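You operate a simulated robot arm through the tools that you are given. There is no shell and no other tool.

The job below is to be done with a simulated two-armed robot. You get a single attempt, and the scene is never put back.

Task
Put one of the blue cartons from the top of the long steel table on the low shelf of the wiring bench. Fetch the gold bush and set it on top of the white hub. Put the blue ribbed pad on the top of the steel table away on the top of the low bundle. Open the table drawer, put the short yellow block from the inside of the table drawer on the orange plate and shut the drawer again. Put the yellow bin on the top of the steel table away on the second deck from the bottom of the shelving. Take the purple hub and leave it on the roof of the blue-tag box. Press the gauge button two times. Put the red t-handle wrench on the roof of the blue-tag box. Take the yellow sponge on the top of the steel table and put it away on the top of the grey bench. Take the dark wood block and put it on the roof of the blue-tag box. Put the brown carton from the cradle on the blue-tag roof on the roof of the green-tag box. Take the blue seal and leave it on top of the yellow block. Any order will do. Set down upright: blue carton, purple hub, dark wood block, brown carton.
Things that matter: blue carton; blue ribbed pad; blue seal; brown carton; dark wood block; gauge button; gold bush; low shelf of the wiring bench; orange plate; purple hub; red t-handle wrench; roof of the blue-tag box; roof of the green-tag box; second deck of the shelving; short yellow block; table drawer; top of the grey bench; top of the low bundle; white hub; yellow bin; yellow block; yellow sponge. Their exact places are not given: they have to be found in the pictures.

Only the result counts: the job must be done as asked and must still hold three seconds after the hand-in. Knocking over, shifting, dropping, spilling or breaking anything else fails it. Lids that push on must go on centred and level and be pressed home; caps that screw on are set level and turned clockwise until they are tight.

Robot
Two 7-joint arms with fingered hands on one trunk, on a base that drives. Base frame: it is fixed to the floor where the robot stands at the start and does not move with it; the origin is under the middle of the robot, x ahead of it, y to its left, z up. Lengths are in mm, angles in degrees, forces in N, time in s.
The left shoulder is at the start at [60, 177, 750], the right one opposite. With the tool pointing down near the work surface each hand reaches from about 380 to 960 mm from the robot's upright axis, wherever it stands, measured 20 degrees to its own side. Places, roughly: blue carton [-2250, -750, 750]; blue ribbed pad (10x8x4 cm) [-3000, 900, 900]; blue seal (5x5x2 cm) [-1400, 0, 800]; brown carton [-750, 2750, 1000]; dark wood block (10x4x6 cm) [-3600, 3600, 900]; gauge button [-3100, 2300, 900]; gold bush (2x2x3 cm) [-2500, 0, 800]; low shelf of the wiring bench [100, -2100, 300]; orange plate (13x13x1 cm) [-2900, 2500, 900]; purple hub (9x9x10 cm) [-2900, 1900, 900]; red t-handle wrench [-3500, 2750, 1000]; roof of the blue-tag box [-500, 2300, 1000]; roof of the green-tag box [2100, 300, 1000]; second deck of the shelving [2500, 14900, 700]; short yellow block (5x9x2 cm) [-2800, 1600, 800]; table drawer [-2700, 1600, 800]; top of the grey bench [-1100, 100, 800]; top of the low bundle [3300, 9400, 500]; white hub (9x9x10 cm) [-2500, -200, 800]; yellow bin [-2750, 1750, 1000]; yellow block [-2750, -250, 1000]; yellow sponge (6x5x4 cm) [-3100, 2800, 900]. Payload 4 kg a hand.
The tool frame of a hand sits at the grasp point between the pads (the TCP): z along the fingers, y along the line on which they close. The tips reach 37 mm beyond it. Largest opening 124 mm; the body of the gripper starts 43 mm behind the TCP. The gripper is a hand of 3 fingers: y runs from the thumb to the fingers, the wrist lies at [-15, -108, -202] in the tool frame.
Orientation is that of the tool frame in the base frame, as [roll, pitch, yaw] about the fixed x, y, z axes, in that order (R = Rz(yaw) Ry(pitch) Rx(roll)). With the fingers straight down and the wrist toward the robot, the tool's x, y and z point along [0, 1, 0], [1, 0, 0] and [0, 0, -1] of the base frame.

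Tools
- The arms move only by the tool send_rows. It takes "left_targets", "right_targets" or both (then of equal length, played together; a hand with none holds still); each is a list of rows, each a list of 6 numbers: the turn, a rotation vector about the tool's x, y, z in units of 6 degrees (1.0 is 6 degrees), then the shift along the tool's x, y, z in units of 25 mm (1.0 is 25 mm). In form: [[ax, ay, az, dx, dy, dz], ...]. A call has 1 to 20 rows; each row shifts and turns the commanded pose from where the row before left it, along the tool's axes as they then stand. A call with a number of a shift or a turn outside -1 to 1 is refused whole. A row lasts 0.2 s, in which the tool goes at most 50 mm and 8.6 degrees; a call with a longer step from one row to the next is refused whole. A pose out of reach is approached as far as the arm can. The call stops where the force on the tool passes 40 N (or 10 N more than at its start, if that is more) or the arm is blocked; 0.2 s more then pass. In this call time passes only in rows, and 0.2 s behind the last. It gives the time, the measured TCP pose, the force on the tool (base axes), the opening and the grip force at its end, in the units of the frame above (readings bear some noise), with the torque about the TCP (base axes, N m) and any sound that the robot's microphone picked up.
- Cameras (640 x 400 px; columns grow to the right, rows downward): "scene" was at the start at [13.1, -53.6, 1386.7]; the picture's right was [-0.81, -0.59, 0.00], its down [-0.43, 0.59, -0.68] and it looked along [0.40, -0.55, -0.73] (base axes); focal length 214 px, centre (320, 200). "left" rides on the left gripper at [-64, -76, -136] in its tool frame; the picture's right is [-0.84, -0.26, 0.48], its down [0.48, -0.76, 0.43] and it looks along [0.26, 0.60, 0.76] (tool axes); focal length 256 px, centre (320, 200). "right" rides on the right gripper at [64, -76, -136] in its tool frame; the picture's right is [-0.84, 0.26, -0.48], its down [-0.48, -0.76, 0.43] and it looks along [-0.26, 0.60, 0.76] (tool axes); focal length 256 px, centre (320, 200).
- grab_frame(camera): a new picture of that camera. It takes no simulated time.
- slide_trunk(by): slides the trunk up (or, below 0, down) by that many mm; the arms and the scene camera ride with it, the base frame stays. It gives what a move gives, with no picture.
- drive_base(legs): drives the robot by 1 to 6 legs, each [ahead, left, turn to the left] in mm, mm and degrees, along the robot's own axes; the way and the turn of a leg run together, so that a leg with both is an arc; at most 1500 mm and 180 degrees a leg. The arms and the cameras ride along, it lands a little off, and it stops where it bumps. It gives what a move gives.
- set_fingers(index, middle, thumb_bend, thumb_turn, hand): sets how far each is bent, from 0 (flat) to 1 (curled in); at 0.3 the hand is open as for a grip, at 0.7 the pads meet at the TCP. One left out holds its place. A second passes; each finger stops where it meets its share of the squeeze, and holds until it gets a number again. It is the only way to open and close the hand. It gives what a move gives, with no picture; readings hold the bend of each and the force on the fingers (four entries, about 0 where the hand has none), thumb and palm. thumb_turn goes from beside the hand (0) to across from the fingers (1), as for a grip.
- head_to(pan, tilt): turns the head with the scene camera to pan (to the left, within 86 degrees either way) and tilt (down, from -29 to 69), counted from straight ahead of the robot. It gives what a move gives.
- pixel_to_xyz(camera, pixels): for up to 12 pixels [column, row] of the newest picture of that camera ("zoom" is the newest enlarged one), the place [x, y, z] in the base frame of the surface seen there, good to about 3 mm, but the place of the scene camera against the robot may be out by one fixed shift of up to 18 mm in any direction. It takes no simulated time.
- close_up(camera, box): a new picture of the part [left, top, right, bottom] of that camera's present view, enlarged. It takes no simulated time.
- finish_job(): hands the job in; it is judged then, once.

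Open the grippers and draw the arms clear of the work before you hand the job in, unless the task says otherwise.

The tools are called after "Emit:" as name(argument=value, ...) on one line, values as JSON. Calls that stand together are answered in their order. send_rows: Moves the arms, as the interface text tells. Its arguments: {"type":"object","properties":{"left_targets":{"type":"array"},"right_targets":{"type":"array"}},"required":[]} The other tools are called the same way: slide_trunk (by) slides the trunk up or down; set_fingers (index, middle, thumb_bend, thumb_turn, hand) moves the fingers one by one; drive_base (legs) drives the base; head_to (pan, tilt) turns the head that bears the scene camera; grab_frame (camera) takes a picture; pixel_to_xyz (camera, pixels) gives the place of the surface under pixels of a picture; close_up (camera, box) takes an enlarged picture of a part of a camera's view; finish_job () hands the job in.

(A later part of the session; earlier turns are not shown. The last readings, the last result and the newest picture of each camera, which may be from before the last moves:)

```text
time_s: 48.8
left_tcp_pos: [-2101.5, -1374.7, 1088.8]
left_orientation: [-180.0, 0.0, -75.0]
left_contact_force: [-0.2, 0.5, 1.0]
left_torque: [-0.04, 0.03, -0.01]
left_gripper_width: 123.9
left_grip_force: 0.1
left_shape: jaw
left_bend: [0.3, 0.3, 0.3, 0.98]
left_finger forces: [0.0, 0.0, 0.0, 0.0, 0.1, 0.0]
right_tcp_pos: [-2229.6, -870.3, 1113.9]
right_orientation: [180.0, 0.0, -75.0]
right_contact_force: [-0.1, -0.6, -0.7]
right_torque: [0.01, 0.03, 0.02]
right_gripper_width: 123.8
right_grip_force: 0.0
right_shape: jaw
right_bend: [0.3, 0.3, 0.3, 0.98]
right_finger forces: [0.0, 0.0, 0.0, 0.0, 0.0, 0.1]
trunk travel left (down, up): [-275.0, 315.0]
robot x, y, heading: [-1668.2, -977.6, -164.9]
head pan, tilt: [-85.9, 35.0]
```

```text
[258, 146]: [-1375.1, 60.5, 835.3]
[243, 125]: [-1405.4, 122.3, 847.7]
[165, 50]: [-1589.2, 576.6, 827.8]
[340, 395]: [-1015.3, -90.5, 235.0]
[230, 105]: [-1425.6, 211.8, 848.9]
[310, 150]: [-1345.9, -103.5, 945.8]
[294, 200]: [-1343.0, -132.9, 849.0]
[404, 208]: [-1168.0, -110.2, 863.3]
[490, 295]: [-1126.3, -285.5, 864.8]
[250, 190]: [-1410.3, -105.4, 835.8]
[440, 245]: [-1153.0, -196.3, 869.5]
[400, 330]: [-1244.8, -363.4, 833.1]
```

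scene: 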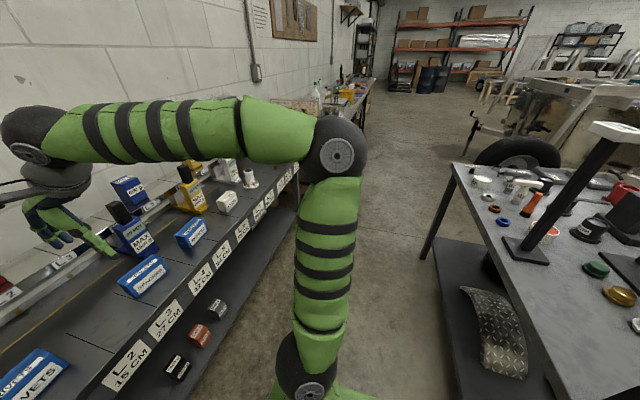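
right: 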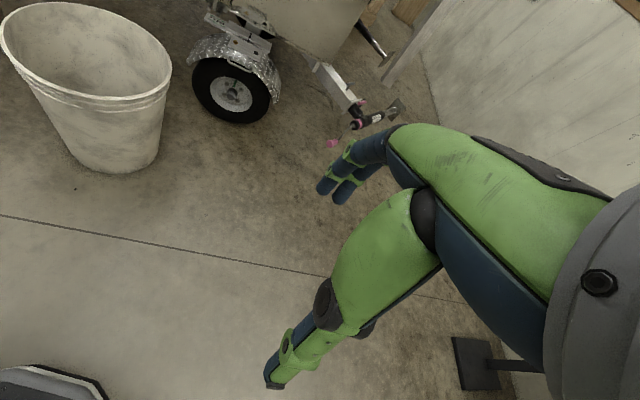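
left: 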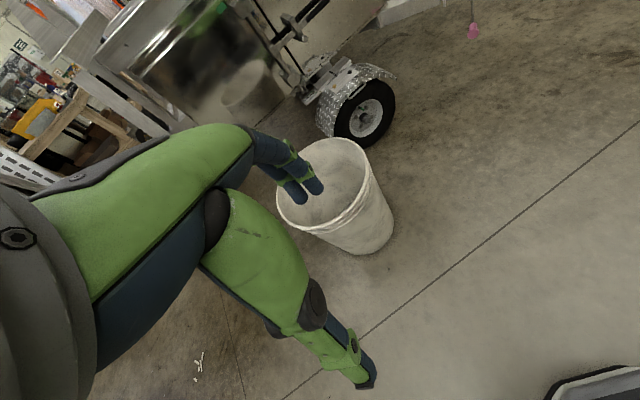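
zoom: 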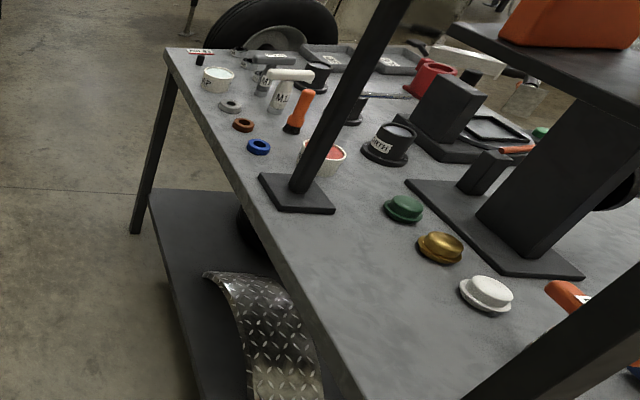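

Everything on this side is located: seal (-1375,60), bush (-2530,19), hub (-2505,-205), yellow 800 g block (-2683,-380). I raise the trunk, turn to look along the aisle and drive in.

Emit:
slide_trunk(by=150)

Emit:
drive_base(legs=[[0, 0, -90]])

Emit:
head_to(pan=0, tilt=35)

Emit:
grab_frame(camera="scene")

```text
time_s: 50.6
left_tcp_pos: [-2101.3, -1375.4, 1239.2]
left_orientation: [179.9, -0.1, -75.1]
left_contact_force: [0.0, -0.1, -0.6]
left_torque: [0.03, 0.02, -0.01]
left_gripper_width: 123.7
left_grip_force: 0.1
left_shape: jaw
left_bend: [0.3, 0.3, 0.3, 0.98]
left_finger forces: [0.0, 0.1, 0.1, 0.1, 0.1, 0.0]
right_tcp_pos: [-2228.9, -870.5, 1264.1]
right_orientation: [-180.0, 0.1, -74.9]
right_contact_force: [-0.5, 0.7, 0.4]
right_torque: [0.0, -0.01, 0.0]
right_gripper_width: 123.5
right_grip_force: 0.2
right_shape: jaw
right_bend: [0.3, 0.3, 0.3, 0.98]
right_finger forces: [0.0, 0.0, 0.0, 0.1, 0.1, 0.0]
trunk travel left (down, up): [-425.0, 165.0]
robot x, y, heading: [-1668.1, -977.0, -164.8]
head pan, tilt: [-85.9, 35.0]
```

```text
time_s: 54.7
left_tcp_pos: [-2081.6, -557.4, 1236.7]
left_orientation: [-180.0, 0.0, -162.9]
left_contact_force: [0.0, 0.7, 0.0]
left_torque: [0.04, -0.01, -0.03]
left_gripper_width: 123.9
left_grip_force: 0.1
left_shape: jaw
left_bend: [0.3, 0.3, 0.3, 0.98]
left_finger forces: [0.0, 0.0, 0.1, 0.1, 0.1, 0.0]
right_tcp_pos: [-1582.2, -410.7, 1264.6]
right_orientation: [179.9, 0.0, -162.9]
right_contact_force: [-0.4, -0.6, -0.4]
right_torque: [0.0, -0.03, 0.01]
right_gripper_width: 123.7
right_grip_force: 0.1
right_shape: jaw
right_bend: [0.3, 0.3, 0.3, 0.98]
right_finger forces: [0.1, 0.0, 0.0, 0.0, 0.1, 0.0]
trunk travel left (down, up): [-425.0, 165.0]
robot x, y, heading: [-1665.5, -977.2, 107.2]
head pan, tilt: [-85.9, 35.0]
```

```text
time_s: 56.3
left_tcp_pos: [-2080.3, -558.3, 1236.8]
left_orientation: [180.0, 0.0, -162.9]
left_contact_force: [0.2, 0.1, 0.1]
left_torque: [0.02, 0.01, 0.01]
left_gripper_width: 123.5
left_grip_force: 0.0
left_shape: jaw
left_bend: [0.3, 0.3, 0.3, 0.98]
left_finger forces: [0.1, 0.0, 0.0, 0.1, 0.1, 0.1]
right_tcp_pos: [-1581.8, -411.2, 1263.7]
right_orientation: [180.0, 0.0, -162.8]
right_contact_force: [-0.2, -0.1, 0.0]
right_torque: [-0.02, -0.02, -0.03]
right_gripper_width: 123.9
right_grip_force: 0.1
right_shape: jaw
right_bend: [0.3, 0.3, 0.3, 0.98]
right_finger forces: [0.0, 0.1, 0.0, 0.0, 0.0, 0.0]
trunk travel left (down, up): [-425.0, 165.0]
robot x, y, heading: [-1669.4, -976.8, 107.1]
head pan, tilt: [0.0, 35.0]
```

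```text
taken
```

scene: 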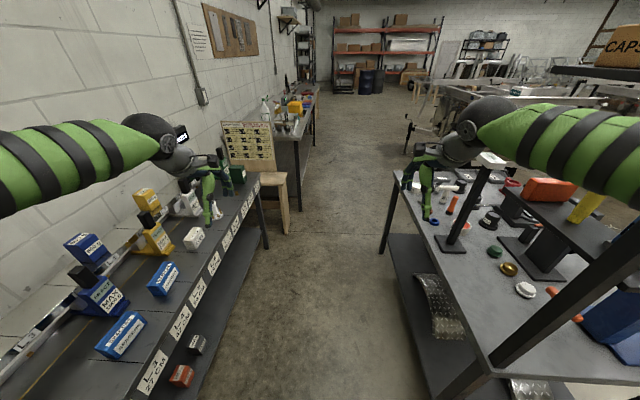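

The rack on the grey bench's near corner comes close to my right elbow; I measure its edges and the L-table side.

Emit:
pixel_to_xyz(camera="scene", pixels=[[440, 370], [530, 310], [590, 265], [620, 245], [510, 190], [525, 185], [600, 60], [575, 68], [446, 252], [475, 190], [475, 155], [490, 365]])

Emit:
head_to(pan=-60, tilt=20)

Emit:
grab_frame(camera="scene")

```text
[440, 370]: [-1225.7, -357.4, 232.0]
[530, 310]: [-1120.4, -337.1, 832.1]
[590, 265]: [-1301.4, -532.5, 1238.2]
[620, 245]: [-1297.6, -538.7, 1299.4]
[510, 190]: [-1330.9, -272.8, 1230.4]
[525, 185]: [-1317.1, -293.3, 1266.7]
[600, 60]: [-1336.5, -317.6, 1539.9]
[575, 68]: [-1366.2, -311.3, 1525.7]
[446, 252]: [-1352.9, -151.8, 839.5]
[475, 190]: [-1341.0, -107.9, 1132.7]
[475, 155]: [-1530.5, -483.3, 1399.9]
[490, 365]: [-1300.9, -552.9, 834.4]
```

```text
time_s: 57.6
left_tcp_pos: [-2082.7, -556.6, 1237.4]
left_orientation: [-180.0, 0.0, -162.7]
left_contact_force: [-0.4, 0.5, -0.2]
left_torque: [-0.03, 0.0, 0.02]
left_gripper_width: 123.5
left_grip_force: 0.2
left_shape: jaw
left_bend: [0.3, 0.3, 0.3, 0.98]
left_finger forces: [0.0, 0.0, 0.0, 0.1, 0.0, 0.1]
right_tcp_pos: [-1582.6, -410.8, 1264.3]
right_orientation: [179.9, 0.0, -162.8]
right_contact_force: [-0.2, 0.6, -0.2]
right_torque: [-0.01, -0.03, 0.01]
right_gripper_width: 123.7
right_grip_force: 0.1
right_shape: jaw
right_bend: [0.3, 0.3, 0.3, 0.98]
right_finger forces: [0.0, 0.1, 0.1, 0.1, 0.0, 0.0]
trunk travel left (down, up): [-425.0, 165.0]
robot x, y, heading: [-1667.0, -977.8, 107.2]
head pan, tilt: [-60.0, 20.0]
```

```text
taken
```

scene: 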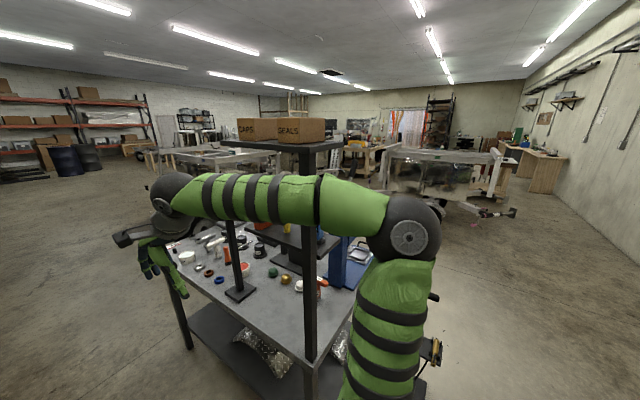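

The rack post (n≈-1394) is only ~465 mm from my axis, so I align with the aisle, shift 100 mm to the left, then go ahead.

Emit:
drive_base(legs=[[0, 100, -2.7], [500, 0, 0]])

Emit:
head_to(pan=-70, tilt=30)

Emit:
grab_frame(camera="scene")

```text
time_s: 61.4
left_tcp_pos: [-2288.4, -65.0, 1237.5]
left_orientation: [-179.9, -0.1, -165.4]
left_contact_force: [-0.2, 0.0, 0.0]
left_torque: [-0.02, 0.02, -0.01]
left_gripper_width: 123.8
left_grip_force: 0.1
left_shape: jaw
left_bend: [0.3, 0.3, 0.3, 0.98]
left_finger forces: [0.0, 0.0, 0.0, 0.0, 0.0, 0.0]
right_tcp_pos: [-1781.4, 55.6, 1263.6]
right_orientation: [180.0, -0.1, -165.5]
right_contact_force: [-0.3, 0.9, 0.4]
right_torque: [-0.04, 0.0, 0.05]
right_gripper_width: 123.7
right_grip_force: 0.1
right_shape: jaw
right_bend: [0.3, 0.3, 0.3, 0.98]
right_finger forces: [0.1, 0.0, 0.1, 0.1, 0.0, 0.1]
trunk travel left (down, up): [-425.0, 165.0]
robot x, y, heading: [-1894.3, -503.0, 104.5]
head pan, tilt: [-60.0, 20.0]
```

```text
time_s: 62.1
left_tcp_pos: [-2287.9, -66.1, 1237.5]
left_orientation: [-179.9, 0.0, -165.5]
left_contact_force: [0.5, 0.0, 0.4]
left_torque: [0.01, -0.02, 0.03]
left_gripper_width: 123.7
left_grip_force: 0.2
left_shape: jaw
left_bend: [0.3, 0.3, 0.3, 0.98]
left_finger forces: [0.0, 0.0, 0.0, 0.0, 0.0, 0.0]
right_tcp_pos: [-1781.7, 57.0, 1264.0]
right_orientation: [180.0, 0.0, -165.6]
right_contact_force: [0.4, -0.3, 0.7]
right_torque: [-0.03, 0.04, 0.02]
right_gripper_width: 123.6
right_grip_force: 0.1
right_shape: jaw
right_bend: [0.3, 0.3, 0.3, 0.98]
right_finger forces: [0.1, 0.0, 0.0, 0.0, 0.0, 0.1]
trunk travel left (down, up): [-425.0, 165.0]
robot x, y, heading: [-1893.4, -506.2, 104.5]
head pan, tilt: [-70.0, 30.0]
```

```text
taken
```

scene: 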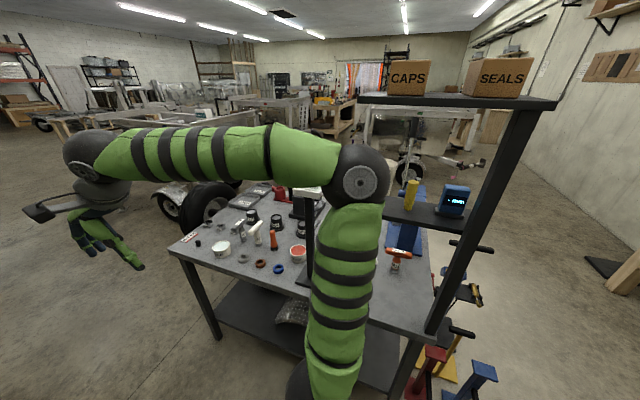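

Clear so far. I drive on to abreast of the seal and turn right to face the grey bench.

Emit:
drive_base(legs=[[670, 0, 0], [0, 0, -90]])

Emit:
grab_frame(camera="right")

Emit:
head_to(pan=-10, tilt=45)

Emit:
grab_frame(camera="scene")

```text
time_s: 69.7
left_tcp_pos: [-1614.5, 524.4, 1237.9]
left_orientation: [-179.9, 0.0, 103.4]
left_contact_force: [-0.1, 0.4, 0.3]
left_torque: [-0.01, -0.02, 0.05]
left_gripper_width: 123.2
left_grip_force: 0.1
left_shape: jaw
left_bend: [0.3, 0.3, 0.3, 0.98]
left_finger forces: [0.0, 0.1, 0.0, 0.1, 0.0, 0.0]
right_tcp_pos: [-1503.4, 16.6, 1265.0]
right_orientation: [180.0, 0.0, 103.4]
right_contact_force: [-0.4, -0.8, 0.1]
right_torque: [-0.02, 0.01, -0.02]
right_gripper_width: 123.7
right_grip_force: 0.1
right_shape: jaw
right_bend: [0.3, 0.3, 0.3, 0.98]
right_finger forces: [0.1, 0.0, 0.0, 0.0, 0.0, 0.0]
trunk travel left (down, up): [-425.0, 165.0]
robot x, y, heading: [-2061.9, 139.0, 13.4]
head pan, tilt: [-70.0, 30.0]
```

```text
taken
```

right: 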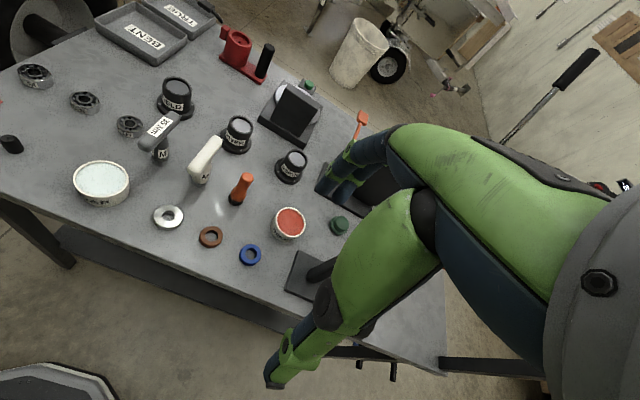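

```text
time_s: 71.0
left_tcp_pos: [-1616.3, 524.9, 1238.0]
left_orientation: [-180.0, 0.0, 103.5]
left_contact_force: [-0.4, 0.4, 0.2]
left_torque: [0.01, -0.02, -0.03]
left_gripper_width: 123.7
left_grip_force: 0.0
left_shape: jaw
left_bend: [0.3, 0.3, 0.3, 0.98]
left_finger forces: [0.1, 0.1, 0.0, 0.0, 0.0, 0.0]
right_tcp_pos: [-1502.0, 16.7, 1263.7]
right_orientation: [179.9, 0.0, 103.4]
right_contact_force: [0.5, -0.3, 0.6]
right_torque: [0.01, 0.01, 0.02]
right_gripper_width: 123.6
right_grip_force: 0.2
right_shape: jaw
right_bend: [0.3, 0.3, 0.3, 0.98]
right_finger forces: [0.0, 0.1, 0.0, 0.1, 0.0, 0.1]
trunk travel left (down, up): [-425.0, 165.0]
robot x, y, heading: [-2061.1, 140.9, 13.6]
head pan, tilt: [-10.0, 45.0]
```

```text
taken
```

scene: 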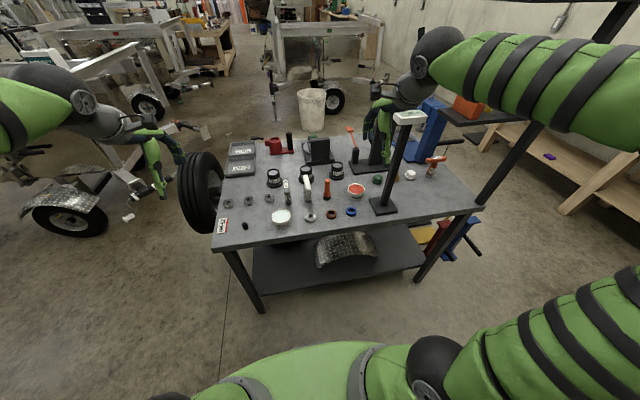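

The seal shows at (250,254) in the right wrist camera. I measure it there and via scene at (351,212) to calibrate.

Emit:
pixel_to_xyz(camera="right", pixels=[[250, 244], [250, 264], [240, 256], [260, 252], [250, 254], [211, 237], [290, 222], [305, 275], [325, 272], [170, 217], [240, 195]])

Emit:
close_up(camera="right", box=[170, 180, 330, 280])

Emit:
pixel_to_xyz(camera="scene", pixels=[[351, 212], [331, 215], [356, 190], [382, 205]])

```text
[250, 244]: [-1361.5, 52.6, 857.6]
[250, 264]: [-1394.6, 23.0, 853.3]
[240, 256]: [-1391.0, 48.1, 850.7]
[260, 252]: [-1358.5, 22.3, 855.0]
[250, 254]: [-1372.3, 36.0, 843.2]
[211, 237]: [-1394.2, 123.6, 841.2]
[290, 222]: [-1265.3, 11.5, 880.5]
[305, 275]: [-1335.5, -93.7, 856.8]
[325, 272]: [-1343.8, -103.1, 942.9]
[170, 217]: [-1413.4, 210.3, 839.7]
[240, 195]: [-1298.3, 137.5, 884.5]
```

```text
4.00 times, centred on (250, 230) of right
```

zoom: 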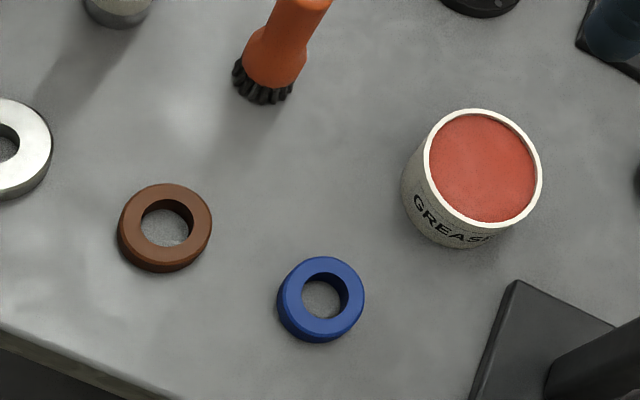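

```text
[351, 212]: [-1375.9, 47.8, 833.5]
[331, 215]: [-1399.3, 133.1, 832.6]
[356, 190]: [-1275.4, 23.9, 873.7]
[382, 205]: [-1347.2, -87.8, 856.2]
```

Wrist camera: seal centre (-1376,37), top z≈862, bench 842; the scene camera reads about (-5,+11,-9) off. I move the right hand over the seal and part-way down.

Emit:
send_rows(right_targets=[[0, 0, 0, -0.08, 1, 0], [0, 0, 0, -0.08, 1, 0], [0, 0, 0, -0.08, 1, 0], [0, 0, 0, -0.08, 1, 0], [0, 0, 0, -0.07, 1, 0], [0, 0, 0, 0, 0.1, 1], [0, 0, 0, 0, 0, 1], [0, 0, 0, 0, 0, 1], [0, 0, 0, 0, 0, 1], [0, 0, 0, 0, 0, 1], [0, 0, 0, 0, 0, 1], [0, 0, 0, 0, 0, 1], [0, 0, 0, 0, 0, 1]])

Emit:
grab_frame(camera="right")

```text
time_s: 73.8
left_tcp_pos: [-1614.6, 525.1, 1237.8]
left_orientation: [-180.0, 0.0, 103.3]
left_contact_force: [-0.1, -0.5, 0.8]
left_torque: [-0.01, 0.0, 0.01]
left_gripper_width: 123.8
left_grip_force: 0.1
left_shape: jaw
left_bend: [0.3, 0.3, 0.3, 0.98]
left_finger forces: [0.1, 0.1, 0.0, 0.0, 0.0, 0.1]
right_tcp_pos: [-1375.7, 37.3, 1065.1]
right_orientation: [180.0, 0.0, 103.4]
right_contact_force: [0.3, -0.1, -0.9]
right_torque: [0.02, 0.0, 0.02]
right_gripper_width: 123.7
right_grip_force: 0.1
right_shape: jaw
right_bend: [0.3, 0.3, 0.3, 0.98]
right_finger forces: [0.1, 0.0, 0.0, 0.1, 0.0, 0.1]
trunk travel left (down, up): [-425.0, 165.0]
robot x, y, heading: [-2059.0, 139.4, 13.2]
head pan, tilt: [-10.0, 45.0]
```

```text
taken
```

right: 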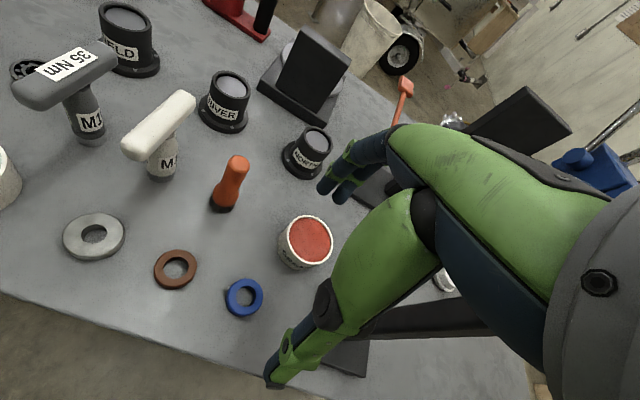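

The hand is over the seal. The grease tub at (305,240) stands close to the open fingers, so I pre-close to about 80 mm before going down.

Emit:
set_fingers(hand="right", index=0.44, middle=0.44, thumb_bend=0.44)

Emit:
send_rows(right_targets=[[0, 0, 0, 0, 0, 1], [0, 0, 0, 0, 0, 1], [0, 0, 0, 0, 0, 1], [0, 0, 0, 0, 0, 1], [0, 0, 0, 0, 0, 1], [0, 0, 0, 0, 0, 0.8]])

Emit:
grab_frame(camera="right")

```text
time_s: 74.8
left_tcp_pos: [-1616.3, 524.9, 1237.5]
left_orientation: [-179.9, 0.0, 103.5]
left_contact_force: [1.2, 0.4, 0.6]
left_torque: [0.02, -0.01, -0.02]
left_gripper_width: 123.8
left_grip_force: 0.1
left_shape: jaw
left_bend: [0.3, 0.3, 0.3, 0.98]
left_finger forces: [0.0, 0.1, 0.0, 0.0, 0.1, 0.0]
right_tcp_pos: [-1377.0, 36.3, 1065.2]
right_orientation: [-180.0, 0.0, 103.4]
right_contact_force: [0.2, -0.6, -0.5]
right_torque: [-0.01, -0.01, -0.02]
right_gripper_width: 81.5
right_grip_force: 0.0
right_shape: fingers
right_bend: [0.44, 0.44, 0.44, 0.98]
right_finger forces: [0.0, 0.0, 0.0, 0.1, 0.0, 0.0]
trunk travel left (down, up): [-425.0, 165.0]
robot x, y, heading: [-2059.7, 137.6, 13.5]
head pan, tilt: [-10.0, 45.0]
```

```text
time_s: 76.2
left_tcp_pos: [-1615.2, 523.8, 1238.6]
left_orientation: [180.0, 0.0, 103.4]
left_contact_force: [-0.6, -0.5, -0.2]
left_torque: [-0.02, -0.01, -0.01]
left_gripper_width: 123.4
left_grip_force: 0.0
left_shape: jaw
left_bend: [0.3, 0.3, 0.3, 0.98]
left_finger forces: [0.0, 0.1, 0.0, 0.0, 0.0, 0.0]
right_tcp_pos: [-1376.5, 38.9, 918.8]
right_orientation: [180.0, 0.0, 103.5]
right_contact_force: [0.4, -0.4, 0.4]
right_torque: [0.0, -0.01, -0.02]
right_gripper_width: 81.3
right_grip_force: 0.1
right_shape: fingers
right_bend: [0.44, 0.44, 0.44, 0.98]
right_finger forces: [0.0, 0.0, 0.0, 0.1, 0.1, 0.0]
trunk travel left (down, up): [-425.0, 165.0]
robot x, y, heading: [-2059.9, 140.3, 13.5]
head pan, tilt: [-10.0, 45.0]
```

```text
taken
```

right: 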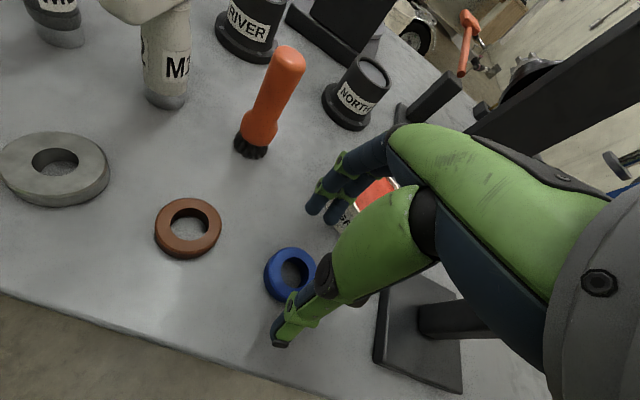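

The seal at (291,275) lies on the predicted grasp line. I go down 35 mm and close.

Emit:
send_rows(right_targets=[[0, 0, 0, 0, 0, 0.9], [0, 0, 0, 0, 0, 0.5]])

Emit:
grab_frame(camera="right")

Emit:
set_fingers(hand="right", index=0.6, middle=0.6, thumb_bend=0.6)

Emit:
grab_frame(camera="right")

```text
time_s: 76.8
left_tcp_pos: [-1614.7, 524.8, 1238.4]
left_orientation: [179.9, 0.0, 103.4]
left_contact_force: [-0.2, -0.4, -0.5]
left_torque: [0.0, -0.02, 0.03]
left_gripper_width: 123.8
left_grip_force: 0.1
left_shape: jaw
left_bend: [0.3, 0.3, 0.3, 0.98]
left_finger forces: [0.0, 0.0, 0.1, 0.1, 0.0, 0.0]
right_tcp_pos: [-1374.7, 40.5, 884.0]
right_orientation: [-179.9, -0.1, 103.4]
right_contact_force: [-0.2, -0.4, 0.2]
right_torque: [0.02, 0.0, 0.01]
right_gripper_width: 81.3
right_grip_force: 0.0
right_shape: fingers
right_bend: [0.44, 0.44, 0.44, 0.98]
right_finger forces: [0.0, 0.0, 0.0, 0.0, 0.0, 0.0]
trunk travel left (down, up): [-425.0, 165.0]
robot x, y, heading: [-2059.1, 140.7, 13.5]
head pan, tilt: [-10.0, 45.0]
```

```text
taken
```

right: 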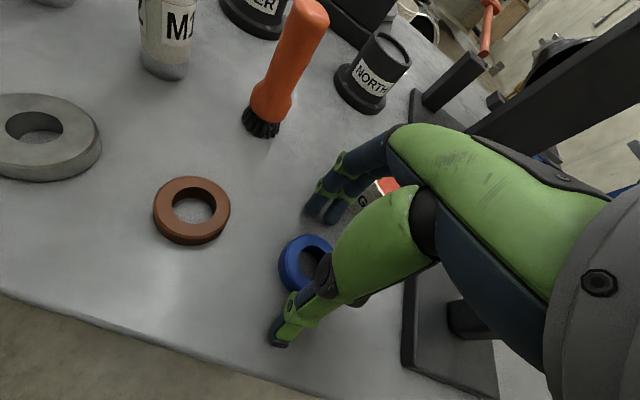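

```text
time_s: 77.8
left_tcp_pos: [-1615.5, 525.2, 1237.2]
left_orientation: [180.0, 0.0, 103.4]
left_contact_force: [-0.2, -0.6, 0.0]
left_torque: [-0.01, 0.02, 0.01]
left_gripper_width: 123.6
left_grip_force: 0.1
left_shape: jaw
left_bend: [0.3, 0.3, 0.3, 0.98]
left_finger forces: [0.1, 0.1, 0.0, 0.1, 0.1, 0.1]
right_tcp_pos: [-1375.2, 40.4, 884.5]
right_orientation: [-180.0, 0.0, 103.4]
right_contact_force: [0.8, 0.7, 0.4]
right_torque: [-0.02, -0.08, 0.02]
right_gripper_width: 40.1
right_grip_force: 4.8
right_shape: fingers
right_bend: [0.58, 0.57, 0.59, 0.97]
right_finger forces: [1.7, 3.6, 0.0, 0.1, 4.3, 0.0]
trunk travel left (down, up): [-425.0, 165.0]
robot x, y, heading: [-2064.1, 142.4, 13.3]
head pan, tilt: [-10.0, 45.0]
```

```text
taken
```

right: 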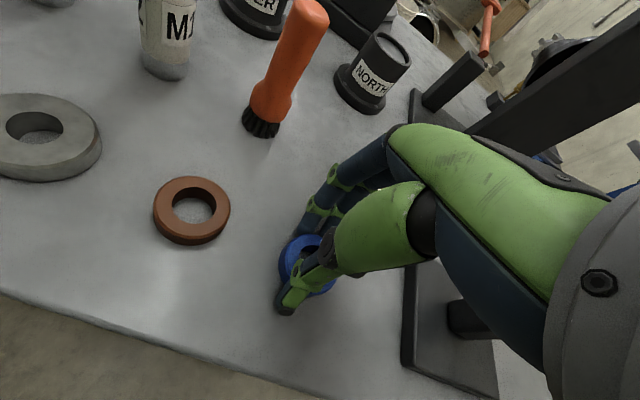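

The fingers hold the seal with about 5 N. I squeeze a little more and lift.

Emit:
set_fingers(hand="right", index=0.66, middle=0.66, thumb_bend=0.66)

Emit:
send_rows(right_targets=[[0, 0, 0, 0, 0, -1], [0, 0, 0, 0, 0, -1], [0, 0, 0, 0, 0, -1], [0, 0, 0, 0, 0, -1], [0, 0, 0, 0, 0, -1], [0, 0, 0, 0, 0, -1], [0, 0, 0, 0, 0, -1], [0, 0, 0, 0, 0, -1], [0, 0, 0, 0, 0, -1], [0, 0, 0, 0, 0, -1], [0, 0, 0, 0, 0, -1], [0, 0, 0, 0, 0, -1], [0, 0, 0, 0, 0, -1], [0, 0, 0, 0, 0, -1], [0, 0, 0, 0, 0, -1]])

Emit:
grab_frame(camera="right")

```text
time_s: 78.8
left_tcp_pos: [-1616.3, 525.4, 1237.8]
left_orientation: [-180.0, -0.2, 103.4]
left_contact_force: [0.4, 0.6, 0.0]
left_torque: [0.02, 0.02, 0.01]
left_gripper_width: 123.8
left_grip_force: 0.0
left_shape: jaw
left_bend: [0.3, 0.3, 0.3, 0.98]
left_finger forces: [0.0, 0.0, 0.0, 0.1, 0.1, 0.0]
right_tcp_pos: [-1376.0, 40.4, 883.2]
right_orientation: [-180.0, 0.0, 103.4]
right_contact_force: [2.5, 0.1, 3.0]
right_torque: [0.05, -0.25, 0.03]
right_gripper_width: 37.7
right_grip_force: 15.2
right_shape: fingers
right_bend: [0.6, 0.59, 0.61, 0.97]
right_finger forces: [6.7, 9.8, 0.0, 0.0, 12.9, 0.0]
trunk travel left (down, up): [-425.0, 165.0]
robot x, y, heading: [-2059.1, 139.1, 13.4]
head pan, tilt: [-10.0, 45.0]
```

```text
time_s: 82.0
left_tcp_pos: [-1615.9, 524.9, 1238.2]
left_orientation: [179.9, 0.0, 103.4]
left_contact_force: [0.1, -0.3, 0.2]
left_torque: [-0.03, 0.03, -0.02]
left_gripper_width: 124.1
left_grip_force: 0.0
left_shape: jaw
left_bend: [0.3, 0.3, 0.3, 0.98]
left_finger forces: [0.0, 0.1, 0.0, 0.0, 0.1, 0.0]
right_tcp_pos: [-1376.5, 35.2, 1259.4]
right_orientation: [180.0, 0.0, 103.4]
right_contact_force: [0.2, -0.7, 0.5]
right_torque: [0.03, 0.0, 0.01]
right_gripper_width: 37.5
right_grip_force: 14.1
right_shape: fingers
right_bend: [0.61, 0.6, 0.61, 0.96]
right_finger forces: [6.2, 8.4, 0.0, 0.0, 13.7, 0.1]
trunk travel left (down, up): [-425.0, 165.0]
robot x, y, heading: [-2061.5, 140.2, 13.5]
head pan, tilt: [-10.0, 45.0]
```

```text
taken
```

right: 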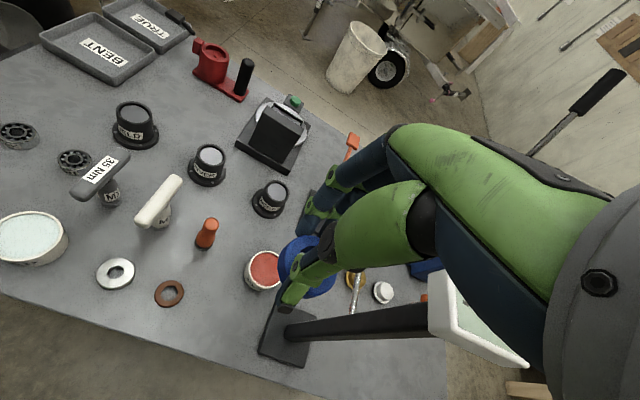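

The seal is held (38 mm grip gap, 14 N). I retract 100 mm and turn left a quarter first to check the arc on the wall side.

Emit:
send_rows(right_targets=[[0, 0, 0, 0, -1, 0], [0, 0, 0, 0, -1, 0], [0, 0, 0, 0, -1, 0], [0, 0, 0, 0, -1, 0]])

Emit:
drive_base(legs=[[0, 0, 90]])

Emit:
head_to(pan=60, tilt=25)

Emit:
grab_frame(camera="scene")

```text
time_s: 83.0
left_tcp_pos: [-1615.7, 524.1, 1237.7]
left_orientation: [-179.9, 0.0, 103.4]
left_contact_force: [0.1, 1.2, -0.7]
left_torque: [0.04, -0.01, 0.02]
left_gripper_width: 123.5
left_grip_force: 0.0
left_shape: jaw
left_bend: [0.3, 0.3, 0.3, 0.98]
left_finger forces: [0.1, 0.1, 0.0, 0.1, 0.0, 0.1]
right_tcp_pos: [-1471.7, 14.0, 1261.6]
right_orientation: [180.0, 0.2, 103.4]
right_contact_force: [-0.5, 0.4, -0.5]
right_torque: [-0.01, -0.01, -0.03]
right_gripper_width: 37.0
right_grip_force: 14.1
right_shape: fingers
right_bend: [0.61, 0.6, 0.61, 0.96]
right_finger forces: [6.2, 8.4, 0.0, 0.1, 13.6, 0.1]
trunk travel left (down, up): [-425.0, 165.0]
robot x, y, heading: [-2060.7, 138.9, 13.5]
head pan, tilt: [-10.0, 45.0]
```

```text
time_s: 87.2
left_tcp_pos: [-2441.3, 589.2, 1237.9]
left_orientation: [180.0, 0.0, -167.3]
left_contact_force: [0.1, 0.7, -1.2]
left_torque: [0.01, -0.01, 0.01]
left_gripper_width: 123.7
left_grip_force: 0.1
left_shape: jaw
left_bend: [0.3, 0.3, 0.3, 0.98]
left_finger forces: [0.0, 0.0, 0.0, 0.0, 0.1, 0.0]
right_tcp_pos: [-1928.1, 727.3, 1262.0]
right_orientation: [179.9, -0.1, -167.3]
right_contact_force: [0.5, 0.2, 1.3]
right_torque: [-0.03, 0.02, 0.01]
right_gripper_width: 36.9
right_grip_force: 13.6
right_shape: fingers
right_bend: [0.61, 0.6, 0.61, 0.96]
right_finger forces: [6.0, 8.1, 0.0, 0.1, 13.0, 0.0]
trunk travel left (down, up): [-425.0, 165.0]
robot x, y, heading: [-2058.7, 141.9, 102.8]
head pan, tilt: [-10.0, 45.0]
```

```text
time_s: 88.6
left_tcp_pos: [-2440.4, 589.2, 1237.7]
left_orientation: [180.0, 0.1, -167.4]
left_contact_force: [1.3, -0.7, -1.2]
left_torque: [0.0, 0.02, 0.01]
left_gripper_width: 123.7
left_grip_force: 0.1
left_shape: jaw
left_bend: [0.3, 0.3, 0.3, 0.98]
left_finger forces: [0.0, 0.0, 0.0, 0.1, 0.0, 0.0]
right_tcp_pos: [-1929.8, 728.2, 1262.1]
right_orientation: [180.0, 0.0, -167.2]
right_contact_force: [0.6, -0.2, -0.5]
right_torque: [-0.02, -0.02, 0.02]
right_gripper_width: 37.1
right_grip_force: 13.6
right_shape: fingers
right_bend: [0.61, 0.6, 0.61, 0.96]
right_finger forces: [5.9, 8.2, 0.0, 0.0, 13.0, 0.0]
trunk travel left (down, up): [-425.0, 165.0]
robot x, y, heading: [-2058.9, 139.8, 102.9]
head pan, tilt: [60.0, 25.0]
```

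```text
taken
```

scene: 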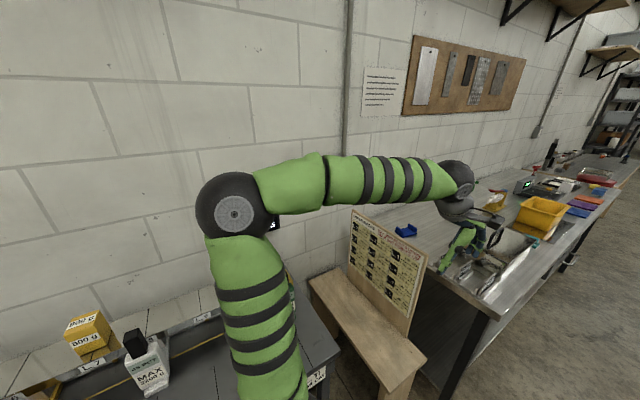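

A display lies behind my left elbow at about (273,225). I check its place before turning on.

Emit:
pixel_to_xyz(camera="scene", pixels=[[274, 226], [270, 230], [277, 222], [230, 190], [205, 215], [90, 325], [90, 345], [150, 375], [135, 340], [380, 285], [400, 300]])

Emit:
close_up(camera="scene", box=[190, 170, 350, 270])

```text
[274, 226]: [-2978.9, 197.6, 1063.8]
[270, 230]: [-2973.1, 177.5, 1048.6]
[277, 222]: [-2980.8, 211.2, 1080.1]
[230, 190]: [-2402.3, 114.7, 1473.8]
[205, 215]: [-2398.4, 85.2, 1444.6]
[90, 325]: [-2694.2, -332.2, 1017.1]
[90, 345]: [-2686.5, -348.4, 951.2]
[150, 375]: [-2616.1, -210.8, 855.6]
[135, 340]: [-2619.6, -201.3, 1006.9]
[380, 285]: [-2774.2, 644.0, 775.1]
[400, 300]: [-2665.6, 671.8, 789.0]
```

```text
4.00 times, centred on (270, 220) of scene
```

zoom: 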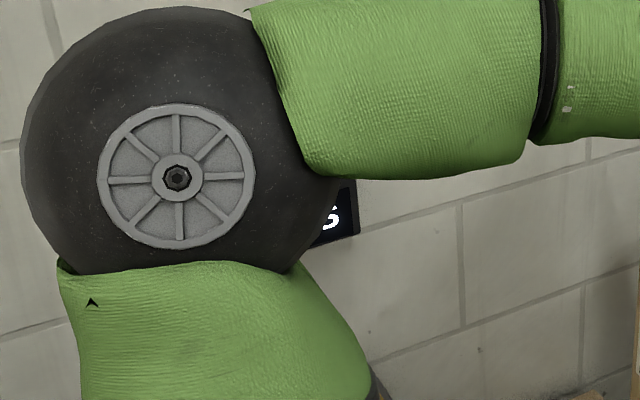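

The display is far from the arc (≈920 mm away). I turn on to face the wall and drive left to be in front of the yellow 800 g block.

Emit:
drive_base(legs=[[0, 0, 91.5], [0, 550, 0]])

Emit:
grab_frame(camera="right")

Emit:
head_to(pan=-10, tilt=40)

Emit:
grab_frame(camera="scene")

```text
time_s: 95.7
left_tcp_pos: [-2314.0, -803.5, 1238.3]
left_orientation: [-180.0, -0.1, -72.4]
left_contact_force: [0.0, -0.4, 0.5]
left_torque: [0.01, 0.0, 0.05]
left_gripper_width: 123.5
left_grip_force: 0.0
left_shape: jaw
left_bend: [0.3, 0.3, 0.3, 0.98]
left_finger forces: [0.0, 0.1, 0.0, 0.0, 0.0, 0.1]
right_tcp_pos: [-2496.8, -304.9, 1261.3]
right_orientation: [180.0, 0.0, -72.4]
right_contact_force: [1.1, 0.1, -0.2]
right_torque: [0.02, -0.02, -0.04]
right_gripper_width: 36.6
right_grip_force: 13.0
right_shape: fingers
right_bend: [0.61, 0.6, 0.61, 0.96]
right_finger forces: [5.8, 7.9, 0.0, 0.0, 12.6, 0.1]
trunk travel left (down, up): [-425.0, 165.0]
robot x, y, heading: [-1898.4, -386.8, -162.5]
head pan, tilt: [60.0, 25.0]
```

```text
taken
```

right: 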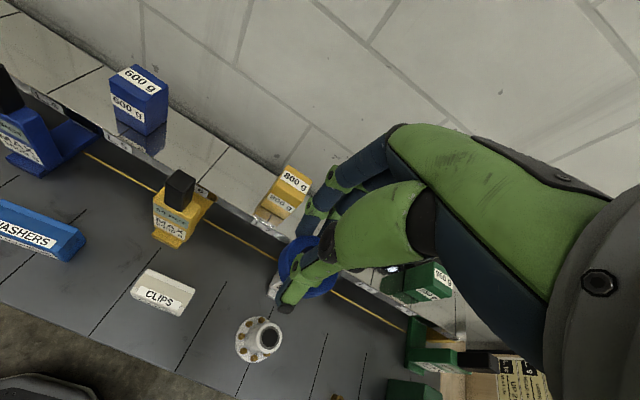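

```text
time_s: 97.1
left_tcp_pos: [-2315.3, -802.6, 1237.1]
left_orientation: [179.9, 0.0, -72.4]
left_contact_force: [0.3, 0.1, -0.8]
left_torque: [0.0, 0.0, -0.03]
left_gripper_width: 123.5
left_grip_force: 0.1
left_shape: jaw
left_bend: [0.3, 0.3, 0.3, 0.98]
left_finger forces: [0.0, 0.0, 0.0, 0.0, 0.0, 0.0]
right_tcp_pos: [-2495.8, -304.5, 1262.7]
right_orientation: [-179.9, 0.1, -72.3]
right_contact_force: [0.0, -0.1, -0.6]
right_torque: [-0.04, -0.03, 0.02]
right_gripper_width: 36.5
right_grip_force: 13.0
right_shape: fingers
right_bend: [0.61, 0.6, 0.61, 0.96]
right_finger forces: [5.7, 7.9, 0.1, 0.1, 12.6, 0.1]
trunk travel left (down, up): [-425.0, 165.0]
robot x, y, heading: [-1901.3, -384.6, -162.0]
head pan, tilt: [-10.0, 40.0]
```

```text
taken
```

scene: 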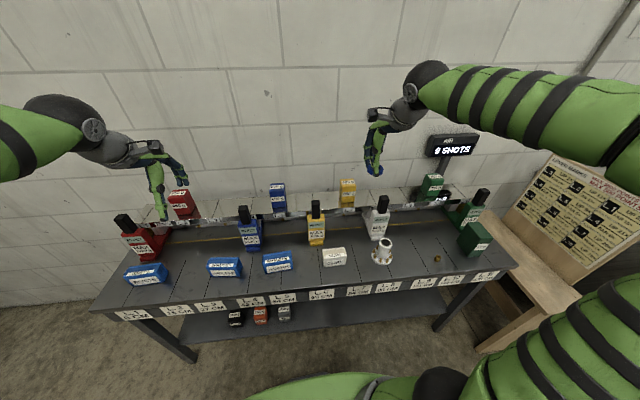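

The yellow block shows at (288,188) in the right camera. I enlarge and measure its top.

Emit:
close_up(camera="right", box=[230, 140, 330, 230])

Emit:
pixel_to_xyz(camera="right", pixels=[[294, 168], [309, 182], [284, 174], [300, 192], [296, 179], [280, 205], [305, 178]])

```text
4.44 times, centred on (280, 185) of right
```

zoom: 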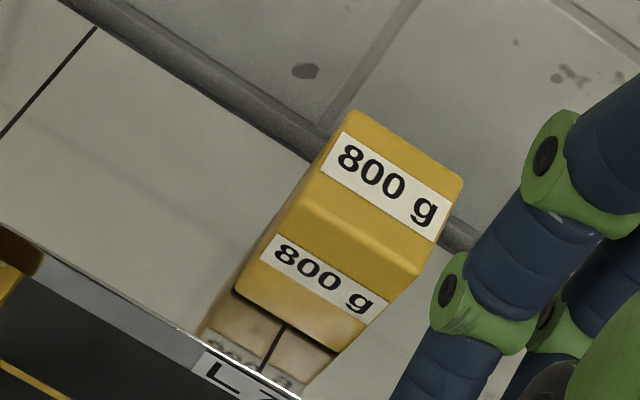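

```text
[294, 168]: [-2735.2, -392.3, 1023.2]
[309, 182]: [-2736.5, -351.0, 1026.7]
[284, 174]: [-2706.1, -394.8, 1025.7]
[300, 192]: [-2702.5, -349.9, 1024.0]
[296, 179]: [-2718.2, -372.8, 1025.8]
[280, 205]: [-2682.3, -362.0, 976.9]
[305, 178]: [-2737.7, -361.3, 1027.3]
```

I query the top-face corners in the zoom for a centre.

Emit:
pixel_to_xyz(camera="zoom", pixels=[[352, 118], [455, 182], [412, 268], [316, 202], [384, 193], [340, 250], [300, 320]])

```text
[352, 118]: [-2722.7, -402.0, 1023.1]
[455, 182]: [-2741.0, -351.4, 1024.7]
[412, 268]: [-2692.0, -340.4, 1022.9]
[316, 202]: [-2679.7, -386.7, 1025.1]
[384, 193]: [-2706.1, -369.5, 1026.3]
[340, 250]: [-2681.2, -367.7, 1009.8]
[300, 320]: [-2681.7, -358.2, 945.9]
```

Block top centre is (-2709,-370,1025), about 50 mm square. I move the seal 223 mm ahead and part-way down.

Emit:
send_rows(right_targets=[[0, 0, 0, 0, 1, 0], [0, 0, 0, 0, 1, 0], [0, 0, 0, 0, 1, 0], [0, 0, 0, 0, 1, 0], [0, 0, 0, 0, 1, 0], [0, 0, 0, 0, 1, 0], [0, 0, 0, 0, 1, 0], [0, 0, 0, 0, 1, 0], [0, 0, 0, 0, 0.9, 0], [0, 0, 0, 0, 0, 1], [0, 0, 0, 0, 0, 1], [0, 0, 0, 0, 0, 1], [0, 0, 0, 0, 0, 1], [0, 0, 0, 0, 0, 1], [0, 0, 0, 0, 0, 1]])

Emit:
grab_frame(camera="right")

Emit:
close_up(camera="scene", box=[280, 130, 440, 230])

```text
time_s: 100.3
left_tcp_pos: [-2315.2, -802.7, 1237.1]
left_orientation: [180.0, 0.0, -72.5]
left_contact_force: [-0.3, 0.1, 0.3]
left_torque: [0.01, 0.01, -0.01]
left_gripper_width: 123.9
left_grip_force: 0.0
left_shape: jaw
left_bend: [0.3, 0.3, 0.3, 0.98]
left_finger forces: [0.0, 0.0, 0.0, 0.0, 0.0, 0.0]
right_tcp_pos: [-2709.1, -372.8, 1114.0]
right_orientation: [180.0, 0.0, -72.3]
right_contact_force: [-0.6, -0.5, -0.8]
right_torque: [-0.03, -0.01, 0.02]
right_gripper_width: 36.2
right_grip_force: 12.7
right_shape: fingers
right_bend: [0.61, 0.6, 0.61, 0.96]
right_finger forces: [5.6, 7.7, 0.1, 0.0, 12.5, 0.0]
trunk travel left (down, up): [-425.0, 165.0]
robot x, y, heading: [-1900.8, -385.3, -162.4]
head pan, tilt: [-10.0, 40.0]
```

```text
taken
```

right: 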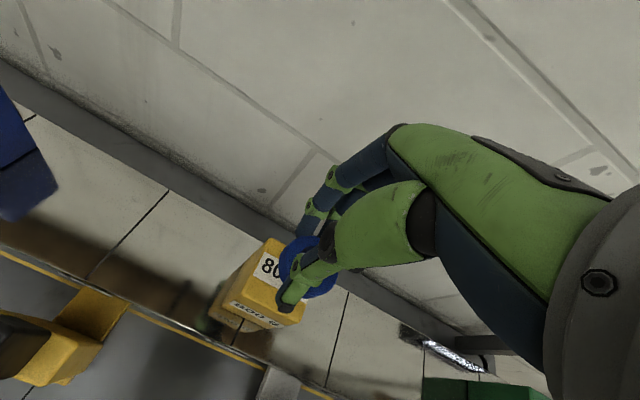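

```text
4.00 times, centred on (360, 180) of scene
```

zoom: 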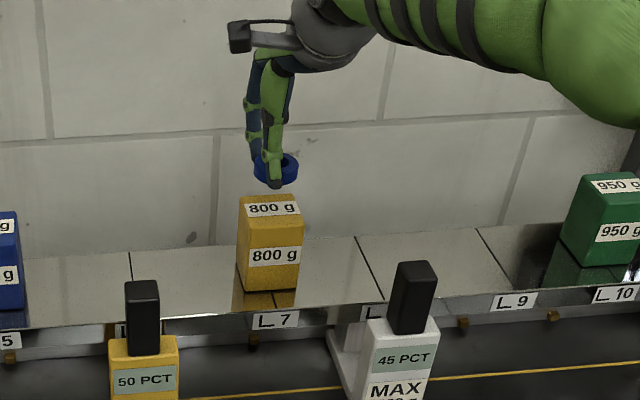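

The seal hangs about 45 mm above the block and is lined up. I lower it to contact gently.

Emit:
send_rows(right_targets=[[0, 0, 0, 0, 0, 0.8], [0, 0, 0, 0, 0, 0.8], [0, 0, 0, 0, 0, 0.12]])

Emit:
close_up(camera="scene", box=[300, 150, 396, 210])

Emit:
grab_frame(camera="right")

```text
time_s: 101.1
left_tcp_pos: [-2314.3, -803.4, 1237.4]
left_orientation: [-180.0, 0.1, -72.4]
left_contact_force: [-0.3, 0.0, 0.2]
left_torque: [-0.02, 0.02, 0.02]
left_gripper_width: 123.5
left_grip_force: 0.0
left_shape: jaw
left_bend: [0.3, 0.3, 0.3, 0.98]
left_finger forces: [0.0, 0.0, 0.0, 0.0, 0.0, 0.0]
right_tcp_pos: [-2708.1, -371.6, 1067.7]
right_orientation: [179.8, 0.0, -72.2]
right_contact_force: [-0.9, 0.2, 2.0]
right_torque: [0.01, 0.06, 0.03]
right_gripper_width: 36.1
right_grip_force: 13.1
right_shape: fingers
right_bend: [0.61, 0.6, 0.61, 0.96]
right_finger forces: [5.7, 8.3, 0.0, 0.1, 12.6, 0.0]
trunk travel left (down, up): [-425.0, 165.0]
robot x, y, heading: [-1899.8, -387.7, -162.5]
head pan, tilt: [-10.0, 40.0]
```

```text
6.67 times, centred on (348, 180) of scene
```

zoom: 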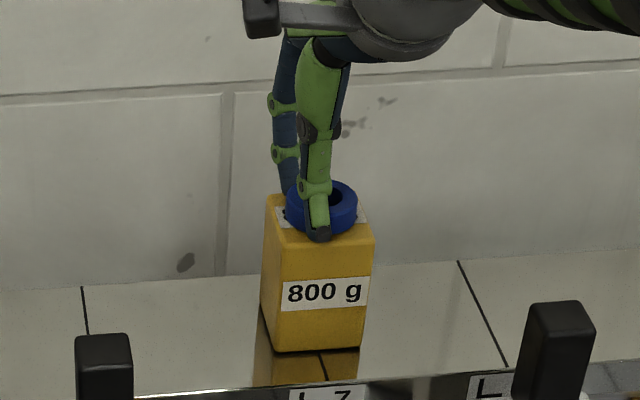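

```text
taken
```

right: 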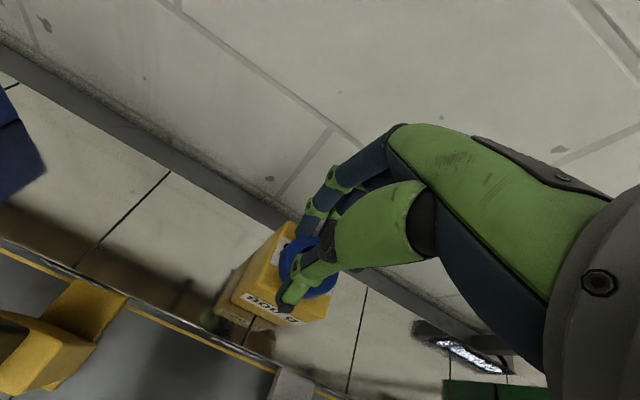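

The seal touches (2 N) and sits centred on the block. I release to 80 mm and rise straight up.

Emit:
set_fingers(hand="right", index=0.5, middle=0.5, thumb_bend=0.5)

Emit:
set_fingers(hand="right", index=0.42, middle=0.42, thumb_bend=0.42)

Emit:
send_rows(right_targets=[[0, 0, 0, 0, 0, -0.5], [0, 0, 0, 0, 0, -1], [0, 0, 0, 0, 0, -1], [0, 0, 0, 0, 0, -1], [0, 0, 0, 0, 0, -1], [0, 0, 0, 0, 0, -1]])

Emit:
close_up(camera="scene", box=[300, 150, 396, 210])

```text
time_s: 102.1
left_tcp_pos: [-2313.8, -803.6, 1237.8]
left_orientation: [-179.9, 0.1, -72.4]
left_contact_force: [0.3, 0.4, -0.3]
left_torque: [0.04, 0.01, 0.0]
left_gripper_width: 124.0
left_grip_force: 0.1
left_shape: jaw
left_bend: [0.3, 0.3, 0.3, 0.98]
left_finger forces: [0.0, 0.1, 0.0, 0.1, 0.0, 0.1]
right_tcp_pos: [-2708.1, -372.7, 1068.7]
right_orientation: [180.0, -0.1, -72.4]
right_contact_force: [-0.4, 0.6, 0.0]
right_torque: [0.0, -0.01, 0.02]
right_gripper_width: 61.8
right_grip_force: 0.0
right_shape: fingers
right_bend: [0.5, 0.5, 0.5, 0.97]
right_finger forces: [0.0, 0.0, 0.0, 0.0, 0.1, 0.0]
trunk travel left (down, up): [-425.0, 165.0]
robot x, y, heading: [-1903.6, -386.8, -162.2]
head pan, tilt: [-10.0, 40.0]
```

```text
time_s: 103.1
left_tcp_pos: [-2315.6, -803.2, 1237.6]
left_orientation: [180.0, 0.0, -72.4]
left_contact_force: [-0.6, -0.3, -1.6]
left_torque: [-0.03, 0.01, 0.0]
left_gripper_width: 123.8
left_grip_force: 0.0
left_shape: jaw
left_bend: [0.3, 0.3, 0.3, 0.98]
left_finger forces: [0.0, 0.0, 0.1, 0.1, 0.0, 0.1]
right_tcp_pos: [-2707.8, -372.2, 1069.1]
right_orientation: [-179.9, 0.1, -72.3]
right_contact_force: [-0.2, -0.7, 0.2]
right_torque: [0.01, 0.02, 0.01]
right_gripper_width: 86.8
right_grip_force: 0.1
right_shape: fingers
right_bend: [0.42, 0.42, 0.42, 0.97]
right_finger forces: [0.1, 0.0, 0.0, 0.0, 0.0, 0.1]
trunk travel left (down, up): [-425.0, 165.0]
robot x, y, heading: [-1896.5, -387.5, -162.6]
head pan, tilt: [-10.0, 40.0]
```

```text
time_s: 104.5
left_tcp_pos: [-2314.6, -803.1, 1238.5]
left_orientation: [-180.0, 0.0, -72.4]
left_contact_force: [-0.3, 0.0, 0.4]
left_torque: [-0.01, -0.01, 0.03]
left_gripper_width: 123.6
left_grip_force: 0.1
left_shape: jaw
left_bend: [0.3, 0.3, 0.3, 0.98]
left_finger forces: [0.1, 0.0, 0.0, 0.0, 0.0, 0.1]
right_tcp_pos: [-2708.0, -371.8, 1205.9]
right_orientation: [180.0, -0.1, -72.3]
right_contact_force: [-0.5, -1.1, -0.1]
right_torque: [0.0, 0.03, 0.0]
right_gripper_width: 87.0
right_grip_force: 0.0
right_shape: fingers
right_bend: [0.42, 0.42, 0.42, 0.97]
right_finger forces: [0.0, 0.0, 0.1, 0.1, 0.0, 0.0]
trunk travel left (down, up): [-425.0, 165.0]
robot x, y, heading: [-1899.2, -389.9, -162.4]
head pan, tilt: [-10.0, 40.0]
```

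```text
6.67 times, centred on (348, 180) of scene
```

zoom: 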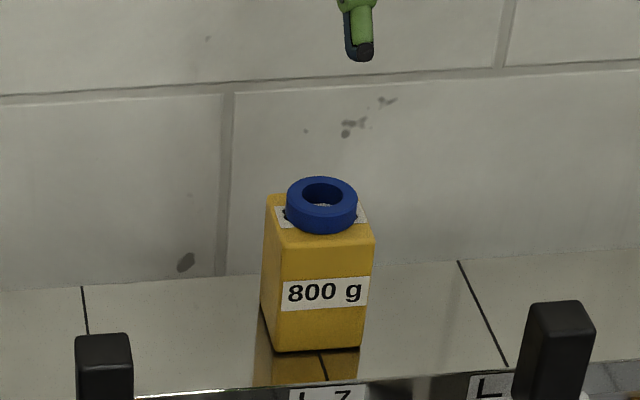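

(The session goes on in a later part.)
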